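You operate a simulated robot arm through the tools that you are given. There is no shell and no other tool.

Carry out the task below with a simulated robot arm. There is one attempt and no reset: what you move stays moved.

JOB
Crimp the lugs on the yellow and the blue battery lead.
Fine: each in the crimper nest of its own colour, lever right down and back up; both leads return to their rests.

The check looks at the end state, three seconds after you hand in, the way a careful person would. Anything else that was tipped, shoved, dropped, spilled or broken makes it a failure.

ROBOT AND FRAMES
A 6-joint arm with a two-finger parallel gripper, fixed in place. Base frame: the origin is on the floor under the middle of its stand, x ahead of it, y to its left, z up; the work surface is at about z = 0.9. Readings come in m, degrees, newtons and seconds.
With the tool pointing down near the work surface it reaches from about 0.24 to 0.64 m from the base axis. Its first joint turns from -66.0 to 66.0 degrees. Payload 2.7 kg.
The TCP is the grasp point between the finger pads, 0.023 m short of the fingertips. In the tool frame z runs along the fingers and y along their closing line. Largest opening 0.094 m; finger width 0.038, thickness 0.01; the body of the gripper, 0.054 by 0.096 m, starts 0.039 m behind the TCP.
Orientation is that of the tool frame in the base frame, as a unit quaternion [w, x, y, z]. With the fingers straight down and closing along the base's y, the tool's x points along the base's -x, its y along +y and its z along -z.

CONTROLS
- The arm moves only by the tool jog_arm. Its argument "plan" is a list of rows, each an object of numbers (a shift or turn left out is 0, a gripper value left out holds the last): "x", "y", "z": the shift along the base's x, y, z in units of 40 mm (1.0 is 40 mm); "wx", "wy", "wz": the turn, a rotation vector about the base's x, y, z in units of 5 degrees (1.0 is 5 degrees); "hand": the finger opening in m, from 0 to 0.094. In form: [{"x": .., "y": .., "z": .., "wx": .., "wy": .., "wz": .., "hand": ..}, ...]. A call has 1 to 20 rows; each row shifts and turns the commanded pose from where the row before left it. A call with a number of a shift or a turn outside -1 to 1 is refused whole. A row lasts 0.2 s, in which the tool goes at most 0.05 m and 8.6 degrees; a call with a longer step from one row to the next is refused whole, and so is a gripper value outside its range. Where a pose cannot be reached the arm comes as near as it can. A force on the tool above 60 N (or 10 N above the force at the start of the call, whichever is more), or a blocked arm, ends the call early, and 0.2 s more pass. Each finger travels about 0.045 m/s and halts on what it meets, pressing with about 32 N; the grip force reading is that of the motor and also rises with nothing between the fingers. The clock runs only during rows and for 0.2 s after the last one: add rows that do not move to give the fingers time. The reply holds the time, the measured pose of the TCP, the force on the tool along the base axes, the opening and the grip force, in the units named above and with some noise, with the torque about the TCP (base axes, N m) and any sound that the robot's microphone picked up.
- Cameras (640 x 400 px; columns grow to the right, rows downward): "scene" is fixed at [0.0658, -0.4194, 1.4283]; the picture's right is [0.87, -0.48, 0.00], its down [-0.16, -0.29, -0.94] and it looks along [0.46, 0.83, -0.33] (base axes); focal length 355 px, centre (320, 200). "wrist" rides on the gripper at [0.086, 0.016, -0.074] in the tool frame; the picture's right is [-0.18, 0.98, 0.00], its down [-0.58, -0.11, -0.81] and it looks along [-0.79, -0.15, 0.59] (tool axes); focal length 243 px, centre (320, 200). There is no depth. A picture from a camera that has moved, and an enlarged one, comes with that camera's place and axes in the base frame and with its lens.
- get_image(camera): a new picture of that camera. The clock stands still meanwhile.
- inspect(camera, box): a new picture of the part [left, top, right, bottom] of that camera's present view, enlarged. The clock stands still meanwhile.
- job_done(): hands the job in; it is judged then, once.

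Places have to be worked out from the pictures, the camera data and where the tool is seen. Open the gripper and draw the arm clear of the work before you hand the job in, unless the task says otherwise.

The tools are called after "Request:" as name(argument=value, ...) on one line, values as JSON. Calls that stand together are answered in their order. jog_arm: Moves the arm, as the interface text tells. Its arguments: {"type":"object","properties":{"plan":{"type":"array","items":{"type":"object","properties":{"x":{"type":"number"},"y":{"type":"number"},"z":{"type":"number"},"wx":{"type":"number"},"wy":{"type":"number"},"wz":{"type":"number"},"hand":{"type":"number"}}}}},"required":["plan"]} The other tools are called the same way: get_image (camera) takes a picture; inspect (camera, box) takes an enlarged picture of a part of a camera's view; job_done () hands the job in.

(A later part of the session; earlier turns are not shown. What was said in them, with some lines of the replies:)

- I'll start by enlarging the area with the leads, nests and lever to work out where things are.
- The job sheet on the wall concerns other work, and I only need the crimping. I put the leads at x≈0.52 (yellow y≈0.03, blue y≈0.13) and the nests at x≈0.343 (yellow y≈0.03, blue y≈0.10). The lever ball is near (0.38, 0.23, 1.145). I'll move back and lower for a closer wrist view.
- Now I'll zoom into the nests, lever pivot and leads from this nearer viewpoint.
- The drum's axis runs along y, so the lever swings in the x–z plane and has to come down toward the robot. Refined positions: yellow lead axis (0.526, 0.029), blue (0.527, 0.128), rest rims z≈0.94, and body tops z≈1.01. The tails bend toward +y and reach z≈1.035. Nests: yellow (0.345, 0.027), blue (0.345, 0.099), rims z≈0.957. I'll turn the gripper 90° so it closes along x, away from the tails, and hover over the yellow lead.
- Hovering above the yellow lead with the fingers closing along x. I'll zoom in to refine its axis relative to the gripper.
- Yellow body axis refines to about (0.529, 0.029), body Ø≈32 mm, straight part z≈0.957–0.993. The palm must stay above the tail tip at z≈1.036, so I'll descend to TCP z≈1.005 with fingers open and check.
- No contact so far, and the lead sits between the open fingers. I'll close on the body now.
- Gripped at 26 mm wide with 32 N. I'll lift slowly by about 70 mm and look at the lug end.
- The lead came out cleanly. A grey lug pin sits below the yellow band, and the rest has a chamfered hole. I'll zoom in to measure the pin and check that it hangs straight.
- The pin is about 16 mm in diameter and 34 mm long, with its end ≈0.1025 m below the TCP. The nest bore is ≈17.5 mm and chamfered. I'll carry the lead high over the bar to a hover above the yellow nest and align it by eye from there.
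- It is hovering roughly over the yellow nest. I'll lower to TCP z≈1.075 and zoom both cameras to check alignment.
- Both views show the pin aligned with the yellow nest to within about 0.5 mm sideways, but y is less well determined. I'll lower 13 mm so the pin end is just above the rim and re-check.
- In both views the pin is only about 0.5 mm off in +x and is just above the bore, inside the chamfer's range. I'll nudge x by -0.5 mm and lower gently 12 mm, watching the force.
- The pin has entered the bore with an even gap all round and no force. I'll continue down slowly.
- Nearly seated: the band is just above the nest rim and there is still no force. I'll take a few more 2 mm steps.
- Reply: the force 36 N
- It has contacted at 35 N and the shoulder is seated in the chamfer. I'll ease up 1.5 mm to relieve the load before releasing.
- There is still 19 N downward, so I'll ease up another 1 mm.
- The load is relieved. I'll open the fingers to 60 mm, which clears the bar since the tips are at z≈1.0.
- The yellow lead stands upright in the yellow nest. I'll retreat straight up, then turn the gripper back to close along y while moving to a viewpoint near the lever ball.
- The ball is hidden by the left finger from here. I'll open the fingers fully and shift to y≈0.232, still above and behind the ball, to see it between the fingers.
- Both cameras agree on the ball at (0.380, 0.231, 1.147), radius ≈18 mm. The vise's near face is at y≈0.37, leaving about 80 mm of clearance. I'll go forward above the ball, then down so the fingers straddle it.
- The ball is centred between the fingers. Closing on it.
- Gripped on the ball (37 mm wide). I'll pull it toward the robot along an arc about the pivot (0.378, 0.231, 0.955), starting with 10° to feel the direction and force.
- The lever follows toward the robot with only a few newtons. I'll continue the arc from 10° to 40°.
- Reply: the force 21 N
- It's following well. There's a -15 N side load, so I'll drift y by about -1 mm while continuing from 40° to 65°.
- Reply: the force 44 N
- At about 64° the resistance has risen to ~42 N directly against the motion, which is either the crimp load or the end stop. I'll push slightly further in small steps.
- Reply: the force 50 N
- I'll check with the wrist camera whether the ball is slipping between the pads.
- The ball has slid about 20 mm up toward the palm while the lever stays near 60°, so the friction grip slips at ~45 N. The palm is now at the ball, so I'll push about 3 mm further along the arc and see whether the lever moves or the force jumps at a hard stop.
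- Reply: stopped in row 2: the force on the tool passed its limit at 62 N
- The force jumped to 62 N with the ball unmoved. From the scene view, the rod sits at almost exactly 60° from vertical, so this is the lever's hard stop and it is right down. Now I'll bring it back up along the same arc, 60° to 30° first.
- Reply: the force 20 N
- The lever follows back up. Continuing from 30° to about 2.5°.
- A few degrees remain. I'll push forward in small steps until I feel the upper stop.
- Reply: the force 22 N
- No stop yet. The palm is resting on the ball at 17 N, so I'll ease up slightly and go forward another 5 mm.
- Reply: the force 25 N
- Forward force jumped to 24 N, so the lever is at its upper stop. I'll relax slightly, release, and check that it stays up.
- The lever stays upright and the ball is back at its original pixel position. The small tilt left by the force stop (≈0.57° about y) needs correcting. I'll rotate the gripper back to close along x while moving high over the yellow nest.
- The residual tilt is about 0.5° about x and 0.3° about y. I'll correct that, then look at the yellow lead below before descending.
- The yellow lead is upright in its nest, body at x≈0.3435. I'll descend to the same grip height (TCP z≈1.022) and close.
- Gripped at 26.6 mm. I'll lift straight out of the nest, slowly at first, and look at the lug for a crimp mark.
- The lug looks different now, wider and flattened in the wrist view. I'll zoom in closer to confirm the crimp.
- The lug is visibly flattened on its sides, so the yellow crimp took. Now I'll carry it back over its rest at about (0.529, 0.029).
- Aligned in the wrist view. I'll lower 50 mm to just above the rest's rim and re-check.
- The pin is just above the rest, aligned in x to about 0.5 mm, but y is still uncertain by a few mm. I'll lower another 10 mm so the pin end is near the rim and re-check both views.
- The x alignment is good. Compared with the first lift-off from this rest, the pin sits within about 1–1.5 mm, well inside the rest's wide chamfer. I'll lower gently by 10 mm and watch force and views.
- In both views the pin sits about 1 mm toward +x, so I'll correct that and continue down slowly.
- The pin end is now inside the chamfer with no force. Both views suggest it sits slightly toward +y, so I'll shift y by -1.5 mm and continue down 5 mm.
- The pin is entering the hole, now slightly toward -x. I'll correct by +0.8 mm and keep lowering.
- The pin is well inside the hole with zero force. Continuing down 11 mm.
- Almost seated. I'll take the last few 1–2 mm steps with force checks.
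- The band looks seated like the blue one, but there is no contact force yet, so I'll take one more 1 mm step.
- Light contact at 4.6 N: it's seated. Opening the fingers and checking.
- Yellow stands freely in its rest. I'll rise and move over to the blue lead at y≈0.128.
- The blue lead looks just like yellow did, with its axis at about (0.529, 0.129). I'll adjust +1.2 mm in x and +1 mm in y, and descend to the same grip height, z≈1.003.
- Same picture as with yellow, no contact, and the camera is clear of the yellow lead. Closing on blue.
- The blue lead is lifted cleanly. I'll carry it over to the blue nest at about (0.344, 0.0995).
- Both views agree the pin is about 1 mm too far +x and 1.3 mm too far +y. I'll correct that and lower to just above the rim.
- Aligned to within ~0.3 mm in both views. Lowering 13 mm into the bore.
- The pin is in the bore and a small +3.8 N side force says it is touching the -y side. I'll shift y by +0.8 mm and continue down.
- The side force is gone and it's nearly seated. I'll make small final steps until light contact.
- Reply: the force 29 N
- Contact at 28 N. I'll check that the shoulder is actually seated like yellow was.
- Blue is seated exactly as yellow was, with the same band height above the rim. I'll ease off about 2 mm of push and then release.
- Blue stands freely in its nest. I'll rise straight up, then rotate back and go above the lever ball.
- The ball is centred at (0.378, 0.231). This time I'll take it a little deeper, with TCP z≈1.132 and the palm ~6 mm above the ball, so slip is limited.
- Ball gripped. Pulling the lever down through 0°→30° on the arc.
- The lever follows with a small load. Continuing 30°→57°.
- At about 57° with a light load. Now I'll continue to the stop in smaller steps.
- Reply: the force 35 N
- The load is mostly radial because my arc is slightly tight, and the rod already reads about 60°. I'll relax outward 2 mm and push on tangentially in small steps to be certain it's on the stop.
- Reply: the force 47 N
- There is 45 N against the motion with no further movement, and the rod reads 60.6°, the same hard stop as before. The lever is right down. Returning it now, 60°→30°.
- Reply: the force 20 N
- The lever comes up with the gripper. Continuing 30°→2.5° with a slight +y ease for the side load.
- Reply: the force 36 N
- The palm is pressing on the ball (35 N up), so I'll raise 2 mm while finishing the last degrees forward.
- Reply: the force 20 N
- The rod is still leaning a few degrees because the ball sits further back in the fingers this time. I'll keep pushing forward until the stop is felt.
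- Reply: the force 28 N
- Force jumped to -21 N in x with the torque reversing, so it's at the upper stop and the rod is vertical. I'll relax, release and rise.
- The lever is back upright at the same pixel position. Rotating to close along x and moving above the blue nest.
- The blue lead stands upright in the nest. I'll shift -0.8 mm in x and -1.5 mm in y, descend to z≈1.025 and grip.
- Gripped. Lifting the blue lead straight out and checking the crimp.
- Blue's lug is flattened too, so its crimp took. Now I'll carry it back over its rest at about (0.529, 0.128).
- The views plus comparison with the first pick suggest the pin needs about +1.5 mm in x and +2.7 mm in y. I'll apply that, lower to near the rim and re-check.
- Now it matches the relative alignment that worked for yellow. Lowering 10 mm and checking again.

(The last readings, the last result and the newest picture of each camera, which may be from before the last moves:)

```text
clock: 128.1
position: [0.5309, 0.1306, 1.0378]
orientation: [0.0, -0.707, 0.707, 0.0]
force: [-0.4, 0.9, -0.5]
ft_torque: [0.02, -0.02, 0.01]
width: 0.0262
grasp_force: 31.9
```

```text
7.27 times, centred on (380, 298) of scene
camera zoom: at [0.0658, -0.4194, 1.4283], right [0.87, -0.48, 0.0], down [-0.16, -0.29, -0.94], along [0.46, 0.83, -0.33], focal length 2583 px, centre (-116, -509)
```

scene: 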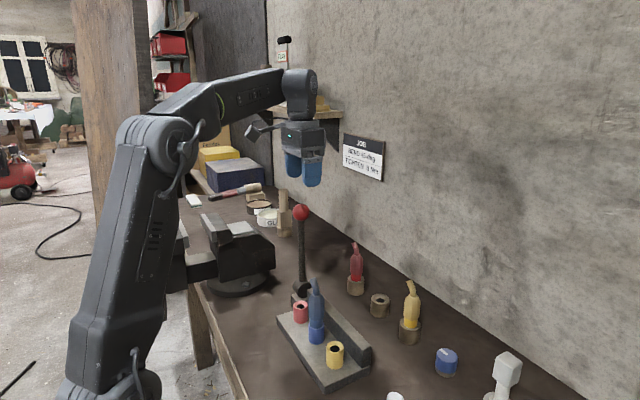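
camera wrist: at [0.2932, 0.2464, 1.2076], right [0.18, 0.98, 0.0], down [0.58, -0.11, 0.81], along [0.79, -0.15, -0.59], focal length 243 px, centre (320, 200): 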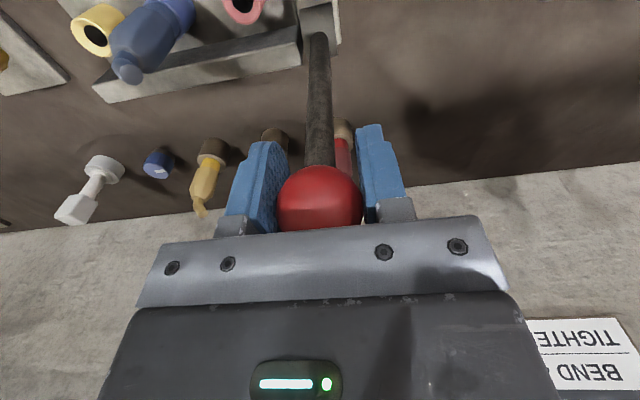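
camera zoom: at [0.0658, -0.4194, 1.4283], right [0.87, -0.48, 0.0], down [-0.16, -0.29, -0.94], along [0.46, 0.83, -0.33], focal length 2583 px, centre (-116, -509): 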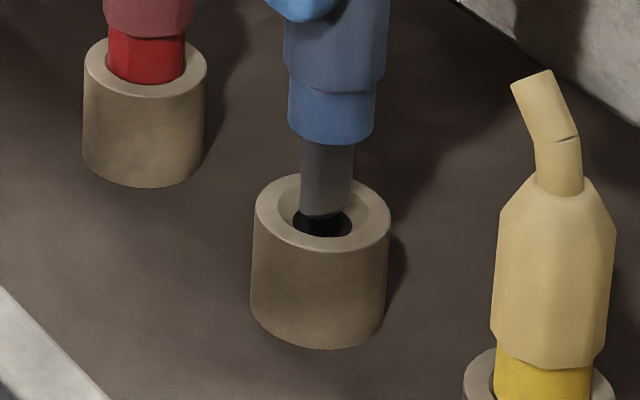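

The wrist view shows the pin centred over the hole. I'll make a slight -0.4 mm x tweak for the scene view and go down 6 mm.

Request:
jog_arm(plan=[{"x": -0.01}, {"z": -0.05}, {"z": -0.05}, {"z": -0.05}, {}])

Request:
inspect(camera="wrist", box=[280, 10, 360, 110])

Request:
inspect(camera="scene", box=[355, 270, 405, 325])

```text
clock: 129.3
position: [0.5305, 0.1304, 1.0309]
orientation: [0.0, -0.707, 0.708, 0.0]
force: [-0.6, -1.1, -0.9]
ft_torque: [0.0, 0.03, 0.0]
width: 0.0263
grasp_force: 31.8
```

```text
4.00 times, centred on (320, 60) of wrist
camera zoom: at [0.515, 0.0434, 1.1064], right [-0.98, 0.18, 0.0], down [0.11, 0.58, 0.81], along [0.15, 0.79, -0.59], focal length 970 px, centre (320, 760)
```

zoom: 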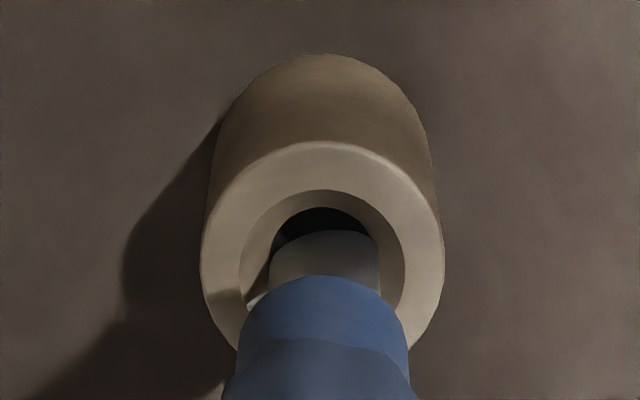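

```text
7.27 times, centred on (380, 298) of scene
camera zoom: at [0.0658, -0.4194, 1.4283], right [0.87, -0.48, 0.0], down [-0.16, -0.29, -0.94], along [0.46, 0.83, -0.33], focal length 2583 px, centre (-116, -509)
```

zoom: 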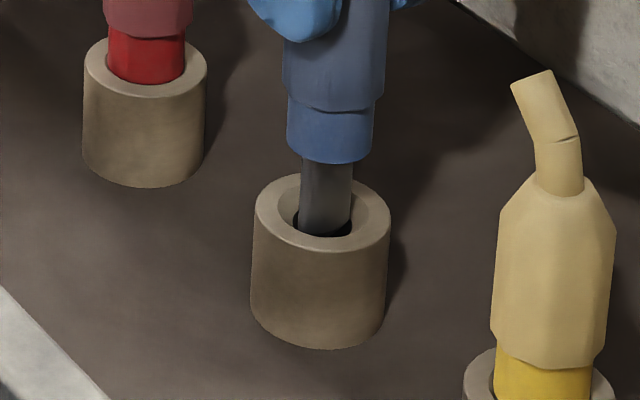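

The pin is at the bore entrance, centred and with no force. Continuing down 8 mm.

Request:
jog_arm(plan=[{"z": -0.05}, {"z": -0.05}, {"z": -0.05}, {"z": -0.05}, {}])

Request:
inspect(camera="wrist", box=[280, 10, 360, 110])

Request:
inspect(camera="scene", box=[355, 270, 405, 325])

```text
clock: 130.5
position: [0.5306, 0.1309, 1.0239]
orientation: [0.0, 0.708, -0.707, 0.0]
force: [0.1, 0.4, -0.9]
ft_torque: [0.01, -0.02, 0.01]
width: 0.0259
grasp_force: 31.8
```

```text
4.00 times, centred on (320, 60) of wrist
camera zoom: at [0.5154, 0.0432, 1.0986], right [-0.98, 0.18, 0.0], down [0.11, 0.58, 0.81], along [0.15, 0.79, -0.59], focal length 970 px, centre (320, 760)
```

zoom: 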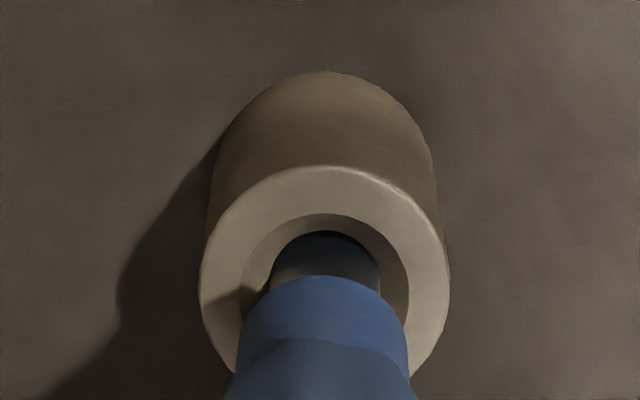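

```text
7.27 times, centred on (380, 298) of scene
camera zoom: at [0.0658, -0.4194, 1.4283], right [0.87, -0.48, 0.0], down [-0.16, -0.29, -0.94], along [0.46, 0.83, -0.33], focal length 2583 px, centre (-116, -509)
```

zoom: 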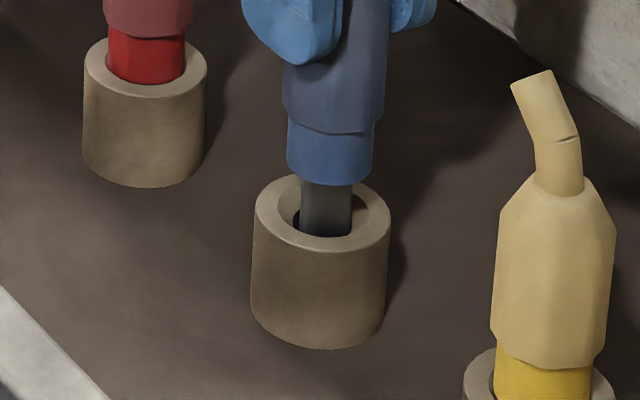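

It's inside the bore with no load. Continuing down another 12 mm.

Request:
jog_arm(plan=[{"x": -0.008, "z": -0.05}, {"z": -0.05}, {"z": -0.05}, {"z": -0.05}, {"z": -0.05}, {"z": -0.05}, {}])

Request:
inspect(camera="scene", box=[355, 260, 405, 325])

```text
clock: 132.1
position: [0.5308, 0.1303, 1.0122]
orientation: [0.0, -0.707, 0.707, 0.0]
force: [-0.1, 0.2, -0.3]
ft_torque: [-0.01, -0.03, -0.01]
width: 0.0258
grasp_force: 31.5
```

```text
6.15 times, centred on (380, 292) of scene
camera zoom: at [0.0658, -0.4194, 1.4283], right [0.87, -0.48, 0.0], down [-0.16, -0.29, -0.94], along [0.46, 0.83, -0.33], focal length 2186 px, centre (-49, -369)
```

zoom: 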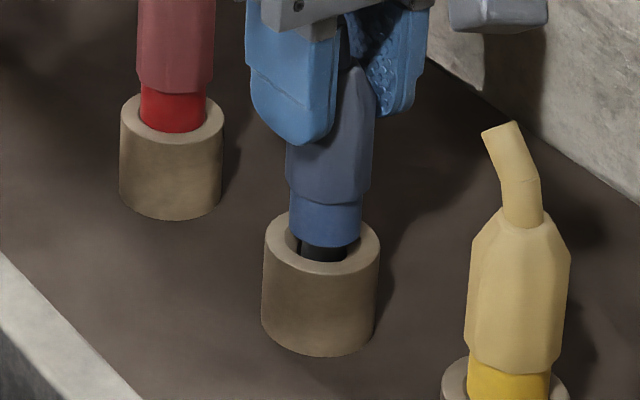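

Going well. A few more small steps to seat it.

Request:
jog_arm(plan=[{"z": -0.05}, {"z": -0.05}, {"z": -0.04}, {}])

Request:
jog_arm(plan=[{"z": -0.035}, {}])

Request:
inspect(camera="scene", box=[355, 260, 405, 325])

```text
clock: 133.1
position: [0.5305, 0.1303, 1.0068]
orientation: [0.001, 0.707, -0.707, 0.0]
force: [-0.2, 0.3, -0.4]
ft_torque: [-0.03, 0.02, 0.03]
width: 0.0262
grasp_force: 32.0
```

```text
clock: 133.7
position: [0.5309, 0.1298, 1.0039]
orientation: [-0.001, 0.707, -0.707, -0.001]
force: [0.3, -0.2, -0.9]
ft_torque: [-0.01, 0.03, 0.04]
width: 0.0262
grasp_force: 32.3
```

```text
6.15 times, centred on (380, 292) of scene
camera zoom: at [0.0658, -0.4194, 1.4283], right [0.87, -0.48, 0.0], down [-0.16, -0.29, -0.94], along [0.46, 0.83, -0.33], focal length 2186 px, centre (-49, -369)
```

zoom: 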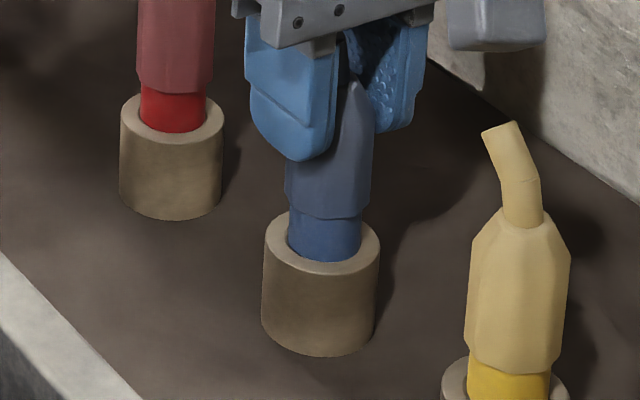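

Request:
jog_arm(plan=[{"z": -0.03}, {}])

```text
clock: 134.3
position: [0.53, 0.1307, 1.0054]
orientation: [0.001, -0.706, 0.708, -0.001]
force: [-0.3, 0.9, 8.2]
ft_torque: [0.06, 0.03, 0.01]
width: 0.0259
grasp_force: 31.9
```

Light contact at 8 N: blue is seated. Opening the fingers.

Request:
jog_arm(plan=[{"z": 0.012}, {"hand": 0.075}, {}, {}, {}, {}])

Request:
inspect(camera="scene", box=[340, 220, 440, 350])

```text
clock: 135.7
position: [0.5295, 0.1302, 1.0051]
orientation: [0.0, 0.707, -0.707, 0.0]
force: [0.1, 0.7, -0.1]
ft_torque: [-0.02, -0.04, 0.0]
width: 0.0749
grasp_force: 0.1
```

```text
3.08 times, centred on (390, 285) of scene
camera zoom: at [0.0658, -0.4194, 1.4283], right [0.87, -0.48, 0.0], down [-0.16, -0.29, -0.94], along [0.46, 0.83, -0.33], focal length 1093 px, centre (105, -62)
```

zoom: 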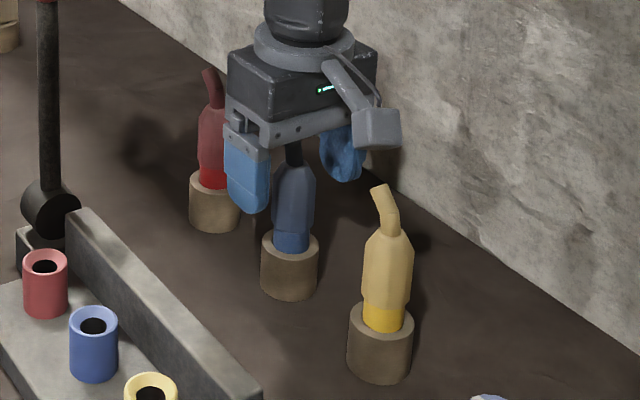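

Blue stands in its rest. I'll rise straight up, then draw the arm back clear of the work at height.

Request:
jog_arm(plan=[{"z": 0.4}, {"z": 0.8}, {"z": 0.9}, {"z": 0.9}, {"z": 0.9}, {"z": 0.9}, {"z": 0.9}, {"z": 0.9}, {}])

Request:
jog_arm(plan=[{"x": -0.8, "y": -0.3}, {"x": -0.9, "y": -0.4}, {"x": -0.9, "y": -0.4}, {"x": -0.9, "y": -0.4}, {"x": -0.9, "y": -0.4}, {"x": -0.6, "y": -0.4}, {"hand": 0.094}, {}])

Request:
get_image(camera="scene")

Request:
inspect(camera="scene", box=[260, 190, 480, 400])

Request:
get_image(camera="wrist")

```text
clock: 137.7
position: [0.5069, 0.1223, 1.2508]
orientation: [0.0, -0.707, 0.707, 0.0]
force: [0.3, 0.1, -0.3]
ft_torque: [-0.01, -0.01, -0.01]
width: 0.0748
grasp_force: 0.1
out of reach, approached as far as the arm can: row 7, 8
```

```text
clock: 139.5
position: [0.3064, 0.0291, 1.2502]
orientation: [0.0, 0.707, -0.707, 0.0]
force: [1.0, 0.2, 0.4]
ft_torque: [0.0, -0.05, -0.02]
width: 0.0939
grasp_force: 0.0
```

```text
taken
```

scene: 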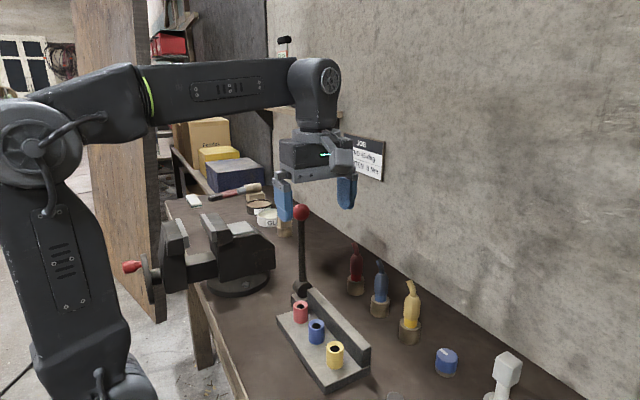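

```text
1.90 times, centred on (370, 295) of scene
camera zoom: at [0.0657, -0.4194, 1.4283], right [0.87, -0.48, 0.0], down [-0.16, -0.29, -0.94], along [0.46, 0.83, -0.33], focal length 677 px, centre (225, 19)
```

zoom: 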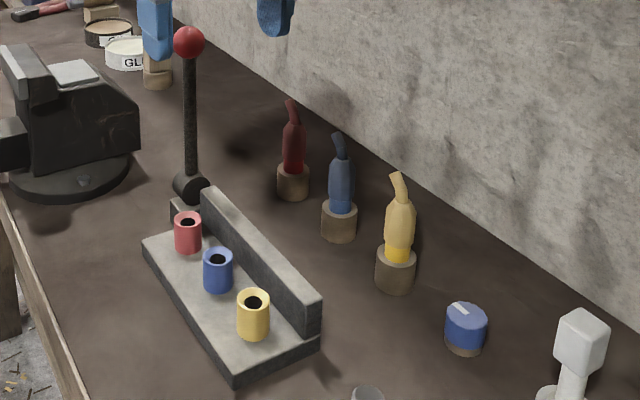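

```text
taken
camera wrist: at [0.2916, -0.0576, 1.3248], right [-0.98, 0.18, 0.0], down [0.11, 0.58, 0.81], along [0.15, 0.79, -0.59], focal length 243 px, centre (320, 200)
```

wrist: 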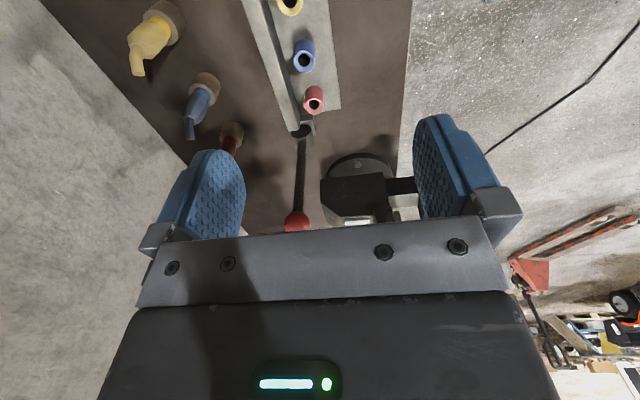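

The scene now matches the start: lever upright, red lead untouched, yellow and blue leads upright in their own rests. Both lugs showed visible crimps. The gripper is open and the arm is clear above the bench, so I'm handing the job in.

Request:
job_done()

```text
The job is handed in.
```

I crimped the yellow and blue leads, and both are back upright in their own rests. The job is handed in, but I haven't been shown the check's result.

- **Crimping:** Each lead was fully seated in the nest of its own colour and got its own lever stroke. The lever went down to its hard stop, at about 60°, and back up to the top.
- **Crimp result:** Both lugs looked visibly flattened when I lifted them out.
- **End state:** In the last picture the lever is upright and the red lead and the rest of the bench look untouched. The gripper is open and the arm is clear above the work.

During the yellow stroke the lever ball slipped in the grip near the bottom and the force briefly reached 62 N, which stopped that move. The lever was already at its stop and no damage showed afterwards.

I left the bend and tighten items on the wall sheet alone, as they weren't part of this job.
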